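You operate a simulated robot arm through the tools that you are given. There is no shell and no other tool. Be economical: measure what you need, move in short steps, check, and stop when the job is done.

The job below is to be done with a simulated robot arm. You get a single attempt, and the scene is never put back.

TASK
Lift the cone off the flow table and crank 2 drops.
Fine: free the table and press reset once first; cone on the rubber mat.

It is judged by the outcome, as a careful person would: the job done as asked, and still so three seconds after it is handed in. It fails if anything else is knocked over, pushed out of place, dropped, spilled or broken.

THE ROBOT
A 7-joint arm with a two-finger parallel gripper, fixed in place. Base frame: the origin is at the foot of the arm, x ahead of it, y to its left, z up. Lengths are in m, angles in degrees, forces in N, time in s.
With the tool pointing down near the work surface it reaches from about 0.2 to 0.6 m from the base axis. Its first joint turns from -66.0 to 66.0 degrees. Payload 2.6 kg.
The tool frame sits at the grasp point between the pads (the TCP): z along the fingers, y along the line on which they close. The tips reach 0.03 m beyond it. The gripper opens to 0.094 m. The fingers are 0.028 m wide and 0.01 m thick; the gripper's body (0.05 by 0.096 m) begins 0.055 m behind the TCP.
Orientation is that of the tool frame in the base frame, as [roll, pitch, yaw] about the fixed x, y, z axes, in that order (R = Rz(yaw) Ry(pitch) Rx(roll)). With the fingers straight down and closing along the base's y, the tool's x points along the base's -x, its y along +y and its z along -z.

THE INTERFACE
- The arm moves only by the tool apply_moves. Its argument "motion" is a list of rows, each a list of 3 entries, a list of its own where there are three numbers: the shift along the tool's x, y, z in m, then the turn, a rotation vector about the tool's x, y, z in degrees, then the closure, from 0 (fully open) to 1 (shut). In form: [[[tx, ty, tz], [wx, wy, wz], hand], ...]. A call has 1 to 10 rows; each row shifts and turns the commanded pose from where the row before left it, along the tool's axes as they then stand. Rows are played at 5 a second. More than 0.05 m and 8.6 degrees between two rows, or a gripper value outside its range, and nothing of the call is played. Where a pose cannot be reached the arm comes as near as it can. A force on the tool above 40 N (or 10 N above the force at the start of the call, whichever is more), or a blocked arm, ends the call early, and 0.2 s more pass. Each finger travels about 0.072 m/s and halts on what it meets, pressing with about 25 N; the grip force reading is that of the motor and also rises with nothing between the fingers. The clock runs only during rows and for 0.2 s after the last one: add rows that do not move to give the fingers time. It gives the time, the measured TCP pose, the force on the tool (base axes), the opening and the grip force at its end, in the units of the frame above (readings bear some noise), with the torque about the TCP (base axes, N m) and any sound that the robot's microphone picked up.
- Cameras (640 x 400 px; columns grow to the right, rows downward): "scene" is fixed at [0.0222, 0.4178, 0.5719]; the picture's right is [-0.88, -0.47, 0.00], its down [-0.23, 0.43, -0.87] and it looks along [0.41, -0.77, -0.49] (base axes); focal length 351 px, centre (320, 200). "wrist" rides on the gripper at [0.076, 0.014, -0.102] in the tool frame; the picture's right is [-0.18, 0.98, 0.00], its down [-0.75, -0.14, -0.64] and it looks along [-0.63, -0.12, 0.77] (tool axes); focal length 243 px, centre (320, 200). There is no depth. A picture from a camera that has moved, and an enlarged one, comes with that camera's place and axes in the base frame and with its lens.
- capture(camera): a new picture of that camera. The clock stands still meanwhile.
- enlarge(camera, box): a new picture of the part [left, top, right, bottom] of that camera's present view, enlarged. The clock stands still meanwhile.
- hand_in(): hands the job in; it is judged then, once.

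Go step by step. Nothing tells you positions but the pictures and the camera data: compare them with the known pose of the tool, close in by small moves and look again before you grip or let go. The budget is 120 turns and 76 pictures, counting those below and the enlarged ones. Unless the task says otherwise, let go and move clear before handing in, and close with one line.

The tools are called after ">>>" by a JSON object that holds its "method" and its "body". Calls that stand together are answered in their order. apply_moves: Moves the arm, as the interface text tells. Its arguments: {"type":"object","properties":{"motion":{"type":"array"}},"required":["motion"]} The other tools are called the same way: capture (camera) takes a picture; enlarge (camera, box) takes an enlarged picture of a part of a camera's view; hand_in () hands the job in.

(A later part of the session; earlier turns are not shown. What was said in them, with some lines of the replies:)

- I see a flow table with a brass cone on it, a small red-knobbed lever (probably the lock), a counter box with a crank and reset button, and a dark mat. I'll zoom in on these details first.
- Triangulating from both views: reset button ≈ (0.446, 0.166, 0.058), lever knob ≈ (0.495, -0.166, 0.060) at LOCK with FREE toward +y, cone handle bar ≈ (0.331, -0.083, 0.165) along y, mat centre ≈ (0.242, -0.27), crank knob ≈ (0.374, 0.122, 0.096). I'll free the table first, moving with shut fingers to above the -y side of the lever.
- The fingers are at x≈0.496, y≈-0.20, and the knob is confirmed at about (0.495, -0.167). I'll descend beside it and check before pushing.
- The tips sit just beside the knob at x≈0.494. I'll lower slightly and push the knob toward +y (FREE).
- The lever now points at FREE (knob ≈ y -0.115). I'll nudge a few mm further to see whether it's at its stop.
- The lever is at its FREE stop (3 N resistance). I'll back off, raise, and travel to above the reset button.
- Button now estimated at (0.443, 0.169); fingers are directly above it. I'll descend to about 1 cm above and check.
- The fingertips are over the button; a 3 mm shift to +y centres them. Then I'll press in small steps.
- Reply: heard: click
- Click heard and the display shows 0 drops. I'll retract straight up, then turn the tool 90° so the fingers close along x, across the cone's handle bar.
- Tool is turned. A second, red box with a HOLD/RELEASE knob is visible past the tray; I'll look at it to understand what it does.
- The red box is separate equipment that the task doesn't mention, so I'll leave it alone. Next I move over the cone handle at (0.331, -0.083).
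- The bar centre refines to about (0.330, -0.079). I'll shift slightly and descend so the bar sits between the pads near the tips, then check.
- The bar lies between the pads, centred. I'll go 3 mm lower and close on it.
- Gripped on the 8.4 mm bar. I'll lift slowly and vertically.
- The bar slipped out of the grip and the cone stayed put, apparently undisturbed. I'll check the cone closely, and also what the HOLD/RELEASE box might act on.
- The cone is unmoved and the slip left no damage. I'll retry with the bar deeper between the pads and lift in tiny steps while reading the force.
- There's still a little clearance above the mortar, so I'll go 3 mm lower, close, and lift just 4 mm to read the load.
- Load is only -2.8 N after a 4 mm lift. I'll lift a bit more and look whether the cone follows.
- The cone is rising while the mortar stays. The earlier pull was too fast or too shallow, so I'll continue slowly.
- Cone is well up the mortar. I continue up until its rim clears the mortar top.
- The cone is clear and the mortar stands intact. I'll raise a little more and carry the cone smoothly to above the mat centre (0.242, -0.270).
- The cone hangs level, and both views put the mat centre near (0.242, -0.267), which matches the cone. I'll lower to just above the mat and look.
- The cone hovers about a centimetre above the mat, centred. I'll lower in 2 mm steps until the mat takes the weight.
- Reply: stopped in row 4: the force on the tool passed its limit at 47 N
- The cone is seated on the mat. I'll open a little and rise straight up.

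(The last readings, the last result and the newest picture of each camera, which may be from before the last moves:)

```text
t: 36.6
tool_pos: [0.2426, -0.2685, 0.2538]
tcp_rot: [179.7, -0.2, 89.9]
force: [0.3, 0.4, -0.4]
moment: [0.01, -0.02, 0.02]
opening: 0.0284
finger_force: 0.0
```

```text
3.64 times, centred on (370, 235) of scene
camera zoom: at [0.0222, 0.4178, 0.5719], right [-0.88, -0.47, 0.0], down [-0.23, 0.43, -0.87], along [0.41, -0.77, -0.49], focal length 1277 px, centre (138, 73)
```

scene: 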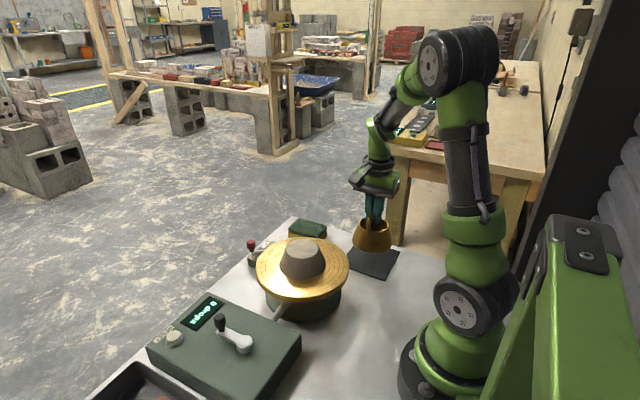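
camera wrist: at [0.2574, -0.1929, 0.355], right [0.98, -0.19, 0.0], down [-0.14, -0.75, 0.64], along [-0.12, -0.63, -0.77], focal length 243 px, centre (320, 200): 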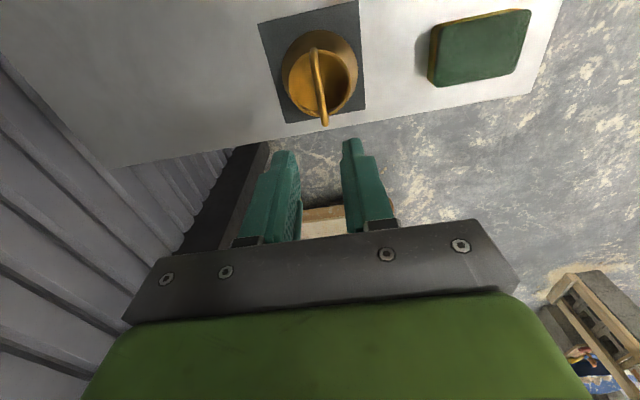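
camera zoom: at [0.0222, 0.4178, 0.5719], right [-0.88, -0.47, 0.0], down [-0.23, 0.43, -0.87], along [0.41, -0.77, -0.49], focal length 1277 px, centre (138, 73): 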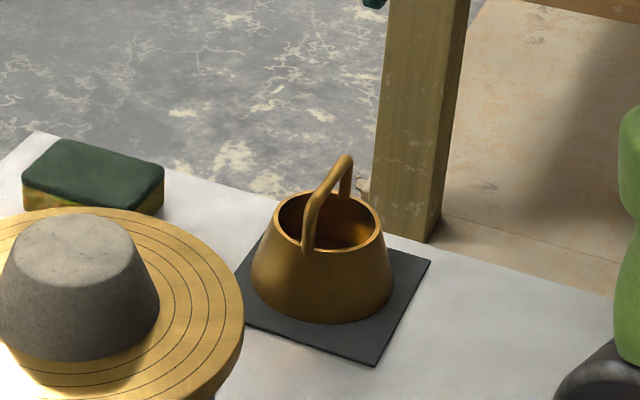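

The cone stands upright and fully on the mat. Now I travel to above the crank knob with the fingers partly open.

>>> {"method": "apply_moves", "body": {"motion": [[[0.042, 0.0141, 0], [0, 0, 0], 0.5], [[0.042, 0.0141, 0], [0, 0, 0], 0.5], [[0.042, 0.0141, 0], [0, 0, 0], 0.5], [[0.042, 0.0141, 0], [0, 0, 0], 0.5], [[0.042, 0.0141, 0], [0, 0, 0], 0.5], [[0.042, 0.0141, 0], [0, 0, 0], 0.5], [[0.042, 0.0141, 0], [0, 0, 0], 0.5], [[0.042, 0.0141, 0], [0, 0, 0], 0.5], [[0.042, 0.0141, 0], [0, 0, 0], 0.5], [[0.012, 0.0041, 0], [0, 0, 0], 0.5]]}}

>>> {"method": "capture", "body": {"camera": "wrist"}}

>>> {"method": "enlarge", "body": {"camera": "scene", "box": [140, 280, 320, 400]}}

```text
t: 38.8
tool_pos: [0.374, 0.1223, 0.2527]
tcp_rot: [179.9, -0.1, 89.9]
force: [1.0, -1.0, -0.4]
moment: [0.0, 0.01, -0.01]
opening: 0.047
finger_force: 0.1
```

```text
33 pictures are left
camera wrist: at [0.3888, 0.1982, 0.3547], right [0.98, -0.19, 0.0], down [-0.14, -0.75, 0.64], along [-0.12, -0.63, -0.77], focal length 243 px, centre (320, 200)
```

wrist: 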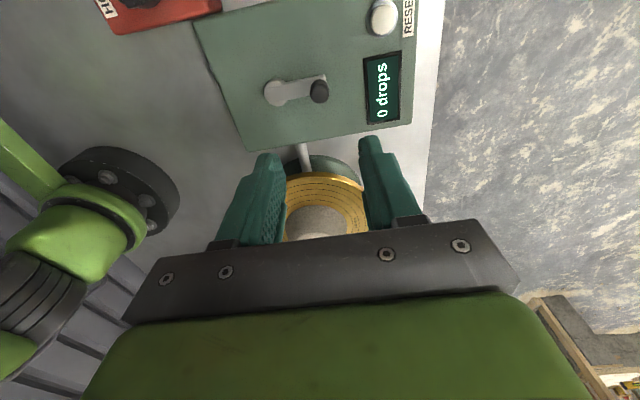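

```text
3.33 times, centred on (230, 340) of scene
camera zoom: at [0.0222, 0.4178, 0.5719], right [-0.88, -0.47, 0.0], down [-0.23, 0.43, -0.87], along [0.41, -0.77, -0.49], focal length 1170 px, centre (620, -267)
```

zoom: 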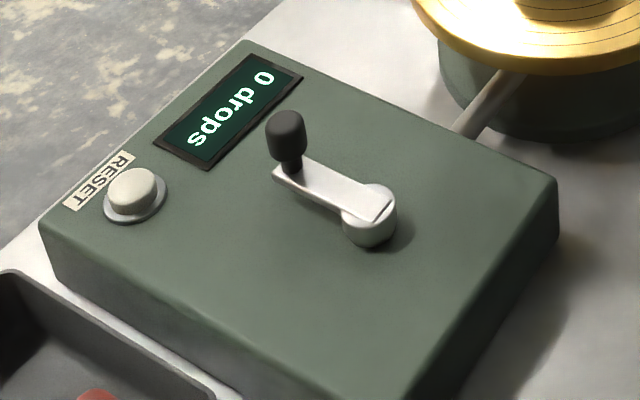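

The crank knob is at ≈ (0.3745, 0.124, 0.096) and the hub at ≈ (0.325, 0.123), so the radius is about 0.05. No direction mark is visible. I'll descend around the knob.

>>> {"method": "apply_moves", "body": {"motion": [[[0.0015, 0, 0.04], [0, 0, 0], 0.5], [[0, 0, 0.04], [0, 0, 0], 0.5], [[0, 0, 0.035], [0, 0, 0], 0.5], [[0, 0, 0.02], [0, 0, 0], 0.5], [[0, 0, 0], [0, 0, 0], 0.5]]}}

>>> {"method": "capture", "body": {"camera": "wrist"}}

>>> {"method": "enlarge", "body": {"camera": "scene", "box": [140, 270, 320, 390]}}

```text
t: 40.0
tool_pos: [0.375, 0.1248, 0.1175]
tcp_rot: [179.8, -0.1, 89.9]
force: [0.4, -0.8, -0.2]
moment: [0.04, -0.01, -0.01]
opening: 0.047
finger_force: 0.0
```

```text
31 pictures are left
camera wrist: at [0.3888, 0.2005, 0.2193], right [0.98, -0.19, 0.0], down [-0.14, -0.75, 0.64], along [-0.12, -0.63, -0.77], focal length 243 px, centre (320, 200)
```

wrist: 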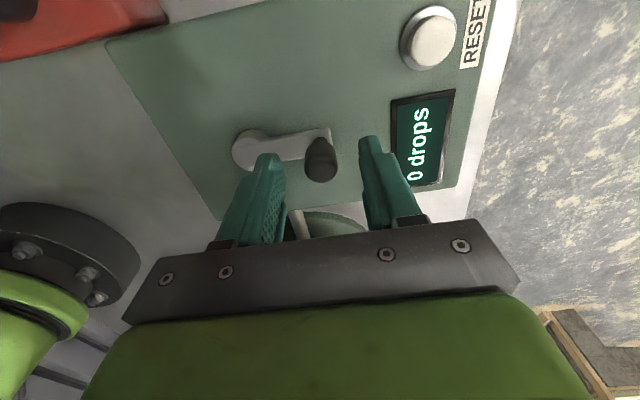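

```text
3.33 times, centred on (230, 330) of scene
camera zoom: at [0.0222, 0.4178, 0.5719], right [-0.88, -0.47, 0.0], down [-0.23, 0.43, -0.87], along [0.41, -0.77, -0.49], focal length 1170 px, centre (620, -233)
```

zoom: 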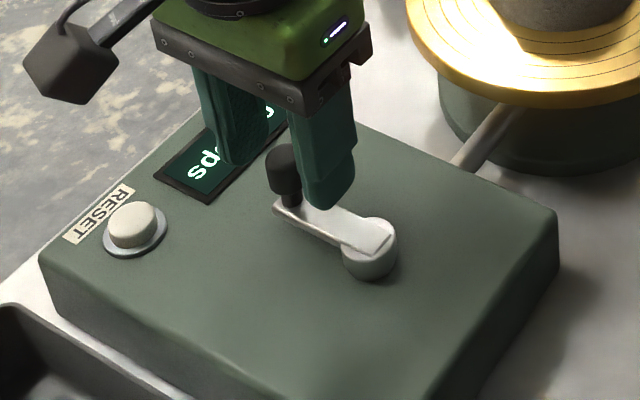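

The knob is between the pads. I'll shift 2 mm to +y and close on it.

>>> {"method": "apply_moves", "body": {"motion": [[[0.002, 0, 0], [0, 0, 0], 0.5], [[0, 0, 0], [0, 0, 0], 1], [[0, 0, 0], [0, 0, 0], 1], [[0, 0, 0], [0, 0, 0], 1]]}}

>>> {"method": "capture", "body": {"camera": "wrist"}}

>>> {"method": "enlarge", "body": {"camera": "scene", "box": [140, 270, 320, 390]}}

```text
t: 41.0
tool_pos: [0.3737, 0.127, 0.1175]
tcp_rot: [179.8, -0.2, 90.0]
force: [5.8, 2.7, -6.0]
moment: [0.11, -0.15, -0.13]
opening: 0.0191
finger_force: 44.7
```

```text
29 pictures are left
camera wrist: at [0.3892, 0.2028, 0.2199], right [0.98, -0.19, 0.0], down [-0.14, -0.75, 0.64], along [-0.12, -0.63, -0.77], focal length 243 px, centre (320, 200)
```

wrist: 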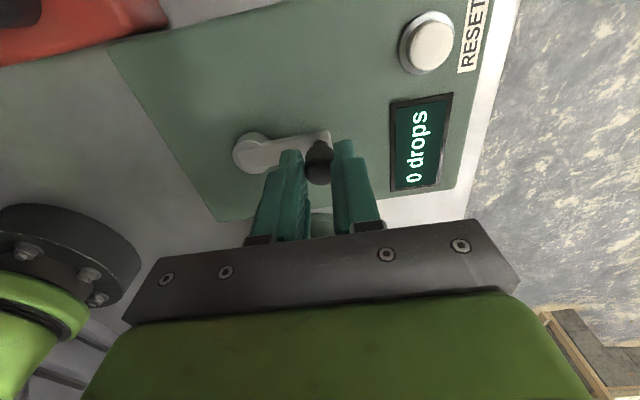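

```text
3.33 times, centred on (230, 330) of scene
camera zoom: at [0.0223, 0.4179, 0.5719], right [-0.88, -0.47, 0.0], down [-0.23, 0.43, -0.87], along [0.41, -0.77, -0.49], focal length 1170 px, centre (620, -233)
```

zoom: 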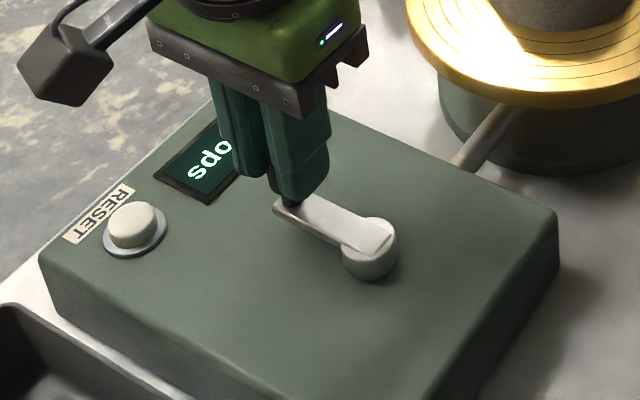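

The knob is gripped (19 mm). I'll test a small clockwise arc about the estimated hub (0.326, 0.126) and read the forces.

>>> {"method": "apply_moves", "body": {"motion": [[[-0.0085, -0.0007, 0], [0, 0, 0], 1], [[-0.0083, -0.0022, 0], [0, 0, 0], 1], [[0, 0, 0], [0, 0, 0], 1]]}}

>>> {"method": "capture", "body": {"camera": "wrist"}}

```text
t: 41.8
tool_pos: [0.3712, 0.1084, 0.1174]
tcp_rot: [179.7, 0.0, 89.7]
force: [10.6, 2.1, -6.2]
moment: [0.13, -0.34, -0.25]
opening: 0.0191
finger_force: 44.3
```

```text
27 pictures are left
camera wrist: at [0.3866, 0.1845, 0.2203], right [0.98, -0.19, 0.0], down [-0.15, -0.75, 0.64], along [-0.12, -0.63, -0.77], focal length 243 px, centre (320, 200)
```

wrist: 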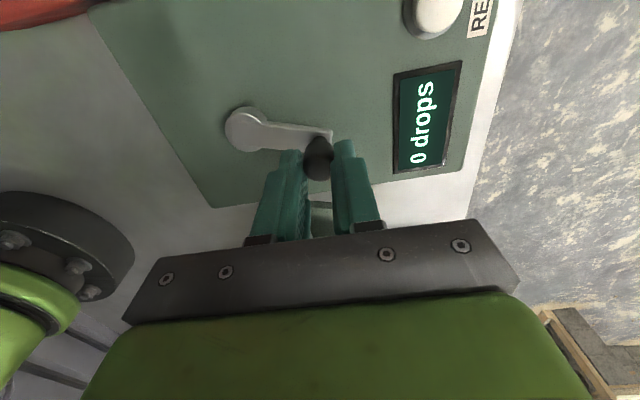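

The crank turns freely clockwise; there's a 10 N outward load, so my radius is slightly small. I'll shift 1.5 mm outward and continue a bit further.

>>> {"method": "apply_moves", "body": {"motion": [[[0, 0.0015, 0], [0, 0, 0], 1], [[-0.0082, -0.0035, 0], [0, 0, 0], 1]]}}

>>> {"method": "apply_moves", "body": {"motion": [[[-0.0074, -0.005, 0], [0, 0, 0], 1], [[-0.0064, -0.0059, 0], [0, 0, 0], 1], [[0, 0, 0], [0, 0, 0], 1]]}}

>>> {"method": "capture", "body": {"camera": "wrist"}}

```text
t: 42.4
tool_pos: [0.3708, 0.1035, 0.119]
tcp_rot: [180.0, -0.3, 90.0]
force: [6.9, 7.4, 2.2]
moment: [-0.23, -0.23, -0.32]
opening: 0.0189
finger_force: 45.2
```

```text
t: 43.2
tool_pos: [0.3592, 0.0855, 0.1182]
tcp_rot: [179.6, 0.0, 89.8]
force: [18.3, -7.7, -0.1]
moment: [-0.15, -0.5, -0.27]
opening: 0.0191
finger_force: 44.9
```

```text
26 pictures are left
camera wrist: at [0.3742, 0.1614, 0.2204], right [0.98, -0.19, 0.01], down [-0.15, -0.75, 0.64], along [-0.11, -0.63, -0.77], focal length 243 px, centre (320, 200)
```

wrist: 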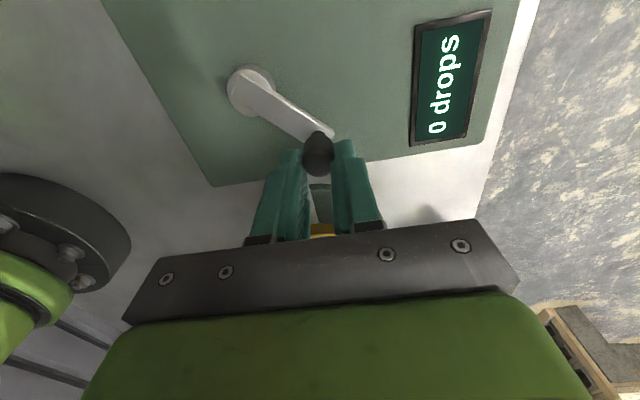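

The crank is following clockwise. Refitting with the measured points gives a hub of about (0.322, 0.1225) and a radius of 0.052 in TCP coordinates. Continuing to about -90°.

>>> {"method": "apply_moves", "body": {"motion": [[[-0.0066, -0.0085, 0], [0, 0, 0], 1], [[-0.0049, -0.0097, 0], [0, 0, 0], 1], [[-0.0029, -0.0105, 0], [0, 0, 0], 1], [[0, 0, 0], [0, 0, 0], 1]]}}

>>> {"method": "capture", "body": {"camera": "wrist"}}

```text
t: 44.2
tool_pos: [0.3296, 0.0737, 0.1196]
tcp_rot: [179.7, -0.2, 89.9]
force: [7.6, -7.6, 16.3]
moment: [0.1, -0.24, -0.36]
opening: 0.0188
finger_force: 45.1
```

```text
25 pictures are left
camera wrist: at [0.3445, 0.1497, 0.2208], right [0.98, -0.19, 0.0], down [-0.15, -0.76, 0.64], along [-0.12, -0.63, -0.77], focal length 243 px, centre (320, 200)
```

wrist: 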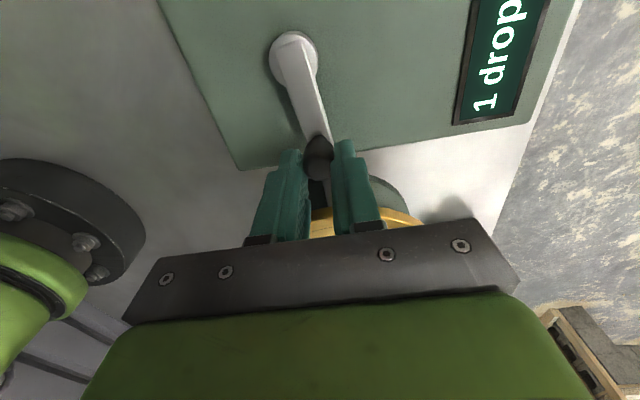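

The counter already shows 1 drop at this crank angle, so the table drops once per revolution, or perhaps more often. I'll continue in short arcs and check the display each time.

>>> {"method": "apply_moves", "body": {"motion": [[[-0.0006, -0.0126, -0.001], [0, 0, 0], 1], [[0.0024, -0.0123, 0], [0, 0, 0], 1], [[0.0055, -0.0112, 0], [0, 0, 0], 1], [[0, 0, 0], [0, 0, 0], 1]]}}

>>> {"method": "capture", "body": {"camera": "wrist"}}

```text
t: 45.2
tool_pos: [0.2936, 0.0799, 0.1191]
tcp_rot: [180.0, -0.1, 89.9]
force: [9.4, -2.4, -0.1]
moment: [-0.16, -0.3, -0.35]
opening: 0.0192
finger_force: 44.6
```

```text
24 pictures are left
camera wrist: at [0.308, 0.1565, 0.2208], right [0.98, -0.19, 0.0], down [-0.14, -0.75, 0.64], along [-0.12, -0.63, -0.77], focal length 243 px, centre (320, 200)
```

wrist: 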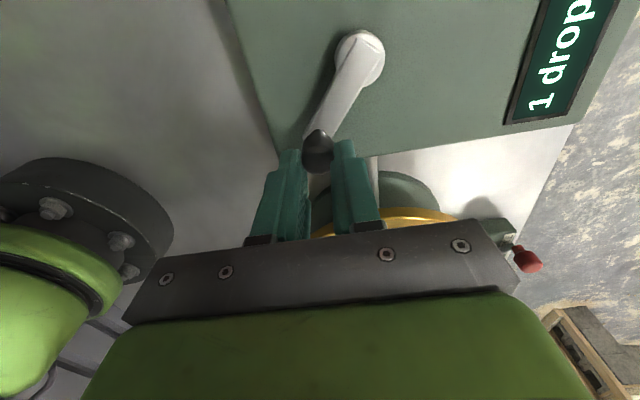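

Smooth so far, still 1 drop at about -124°. Continuing to -180°.

>>> {"method": "apply_moves", "body": {"motion": [[[0.008, -0.0093, 0], [0, 0, 0], 1], [[0.0101, -0.0073, 0], [0, 0, 0], 1], [[0.0115, -0.0047, 0], [0, 0, 0], 1], [[0.0132, -0.0017, 0], [0, 0, 0], 1], [[0, 0, 0], [0, 0, 0], 1]]}}

>>> {"method": "capture", "body": {"camera": "wrist"}}

```text
t: 46.4
tool_pos: [0.2751, 0.1228, 0.1189]
tcp_rot: [179.2, 0.0, 90.0]
force: [35.8, -12.3, -5.9]
moment: [-0.64, -0.95, -0.72]
opening: 0.0187
finger_force: 45.3
```

```text
23 pictures are left
camera wrist: at [0.2879, 0.1983, 0.2218], right [0.98, -0.18, 0.02], down [-0.15, -0.75, 0.64], along [-0.11, -0.63, -0.77], focal length 243 px, centre (320, 200)
```

wrist: 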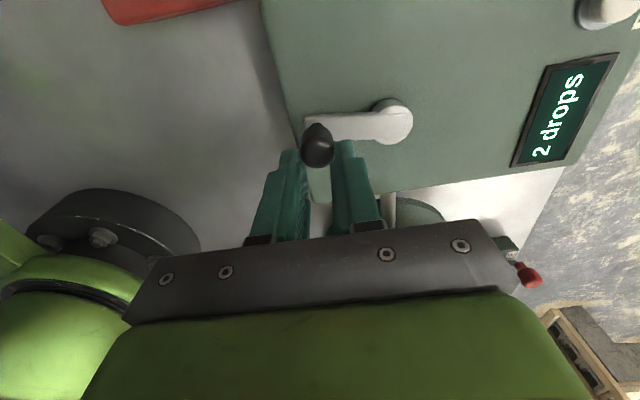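

The display now reads 2 drops, so cranking is done. I'll relax the side load (3 mm toward the hub), then open and rise.

>>> {"method": "apply_moves", "body": {"motion": [[[0, 0.0015, 0], [0, 0, 0], 1], [[0, 0.0015, 0], [0, 0, 0], 1]]}}

>>> {"method": "enlarge", "body": {"camera": "scene", "box": [140, 270, 320, 390]}}

```text
t: 47.0
tool_pos: [0.2764, 0.1231, 0.1186]
tcp_rot: [179.5, -0.2, 90.0]
force: [20.5, -9.9, 11.2]
moment: [-0.69, -0.68, -0.46]
opening: 0.0187
finger_force: 45.0
```

```text
3.33 times, centred on (230, 330) of scene
camera zoom: at [0.0222, 0.4178, 0.5719], right [-0.88, -0.47, 0.0], down [-0.23, 0.43, -0.87], along [0.41, -0.77, -0.49], focal length 1170 px, centre (620, -233)
```

zoom: 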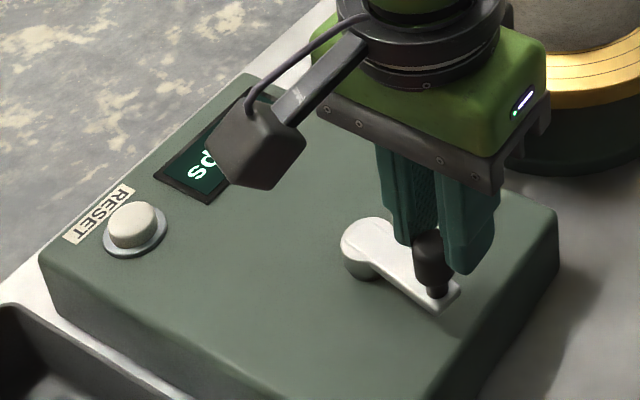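

Load is falling. I'll relax another 2.5 mm, then open and lift clear.

>>> {"method": "apply_moves", "body": {"motion": [[[-0.001, 0.0015, 0], [0, 0, 0], 1], [[-0.001, 0.001, 0], [0, 0, 0], 1], [[0, 0, 0], [0, 0, 0], 0.8], [[0, 0, 0], [0, 0, 0], 0.5], [[0, 0, 0], [0, 0, 0], 0.5], [[0, 0, 0], [0, 0, 0], 0.5]]}}

>>> {"method": "capture", "body": {"camera": "wrist"}}

```text
t: 48.4
tool_pos: [0.2764, 0.1211, 0.1183]
tcp_rot: [179.9, 0.0, 89.8]
force: [0.1, 0.5, -0.4]
moment: [0.0, 0.01, 0.01]
opening: 0.0469
finger_force: 0.1
```

```text
21 pictures are left
camera wrist: at [0.291, 0.1968, 0.2205], right [0.98, -0.19, 0.0], down [-0.14, -0.75, 0.64], along [-0.12, -0.63, -0.77], focal length 243 px, centre (320, 200)
```

wrist: 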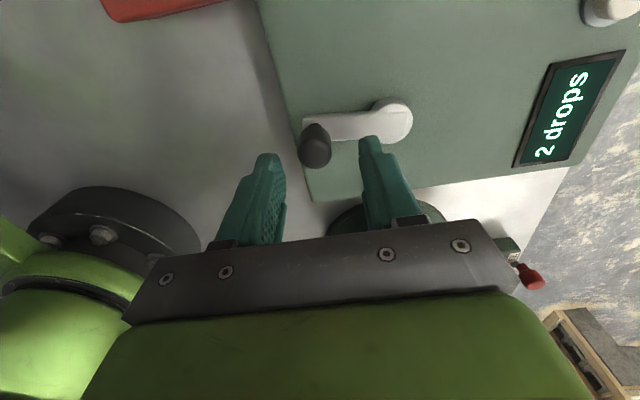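

Released; the display holds at 2 drops. I'll rise clear and check the whole scene.

>>> {"method": "apply_moves", "body": {"motion": [[[0, 0, -0.02], [0, 0, 0], 0.5], [[0, 0, -0.04], [0, 0, 0], 0.5], [[0, 0, -0.045], [0, 0, 0], 0.5], [[0, 0, -0.045], [0, 0, 0], 0.5], [[0, 0, 0], [0, 0, 0], 0.5]]}}

>>> {"method": "capture", "body": {"camera": "wrist"}}

>>> {"method": "capture", "body": {"camera": "scene"}}

>>> {"method": "enlarge", "body": {"camera": "scene", "box": [220, 200, 420, 325]}}

```text
t: 49.6
tool_pos: [0.2763, 0.1209, 0.2692]
tcp_rot: [179.8, -0.2, 89.9]
force: [0.2, -0.1, -0.3]
moment: [-0.02, 0.0, 0.01]
opening: 0.0471
finger_force: 0.0
```

```text
20 pictures are left
camera wrist: at [0.2903, 0.1972, 0.3702], right [0.98, -0.19, 0.0], down [-0.14, -0.75, 0.64], along [-0.12, -0.63, -0.77], focal length 243 px, centre (320, 200)
```

wrist: 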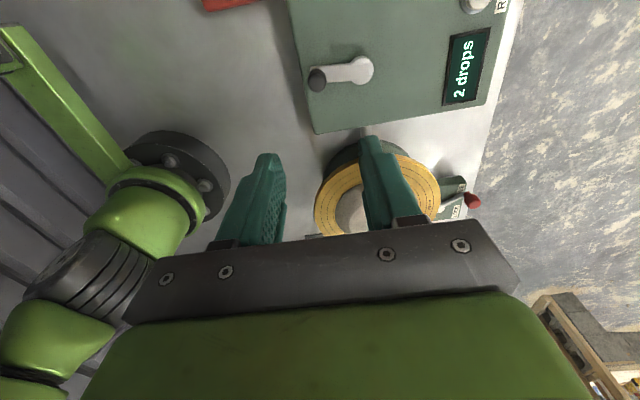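

```text
19 pictures are left
```

scene: 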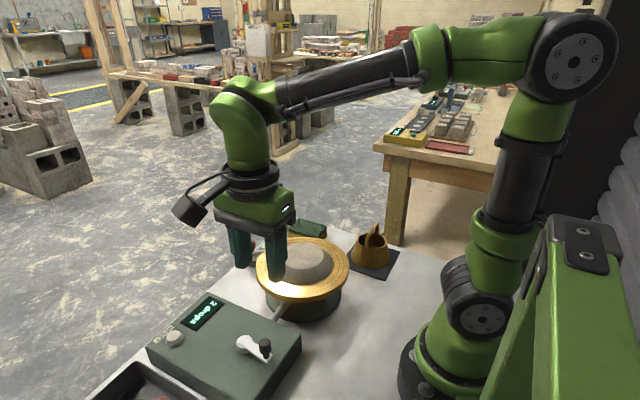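

```text
3.20 times, centred on (320, 262) of scene
camera zoom: at [0.0222, 0.4178, 0.5719], right [-0.88, -0.47, 0.0], down [-0.23, 0.43, -0.87], along [0.41, -0.77, -0.49], focal length 1123 px, centre (320, 0)
```

zoom: 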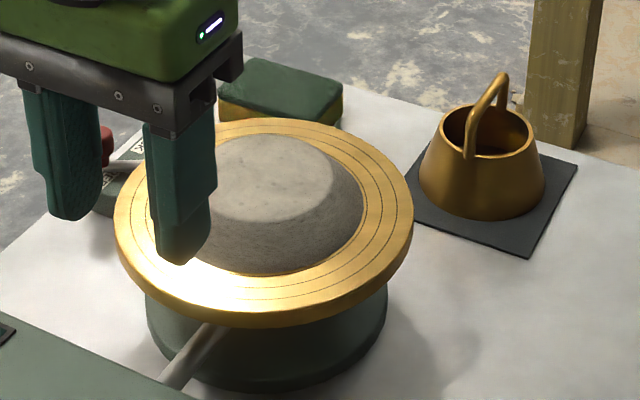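

The mortar has slumped from the drops, the counter shows 2, the lever is on FREE, and the cone stands on the mat. Everything else is in place, so I'm handing in.

>>> {"method": "hand_in", "body": {}}

```text
The job is handed in.
```

The table is freed, the counter was reset once, the cone is on the rubber mat, and the counter reads 2 drops, with the arm clear of everything. My first lift slipped off the cone's handle without moving the cone, and a second, slower one worked.
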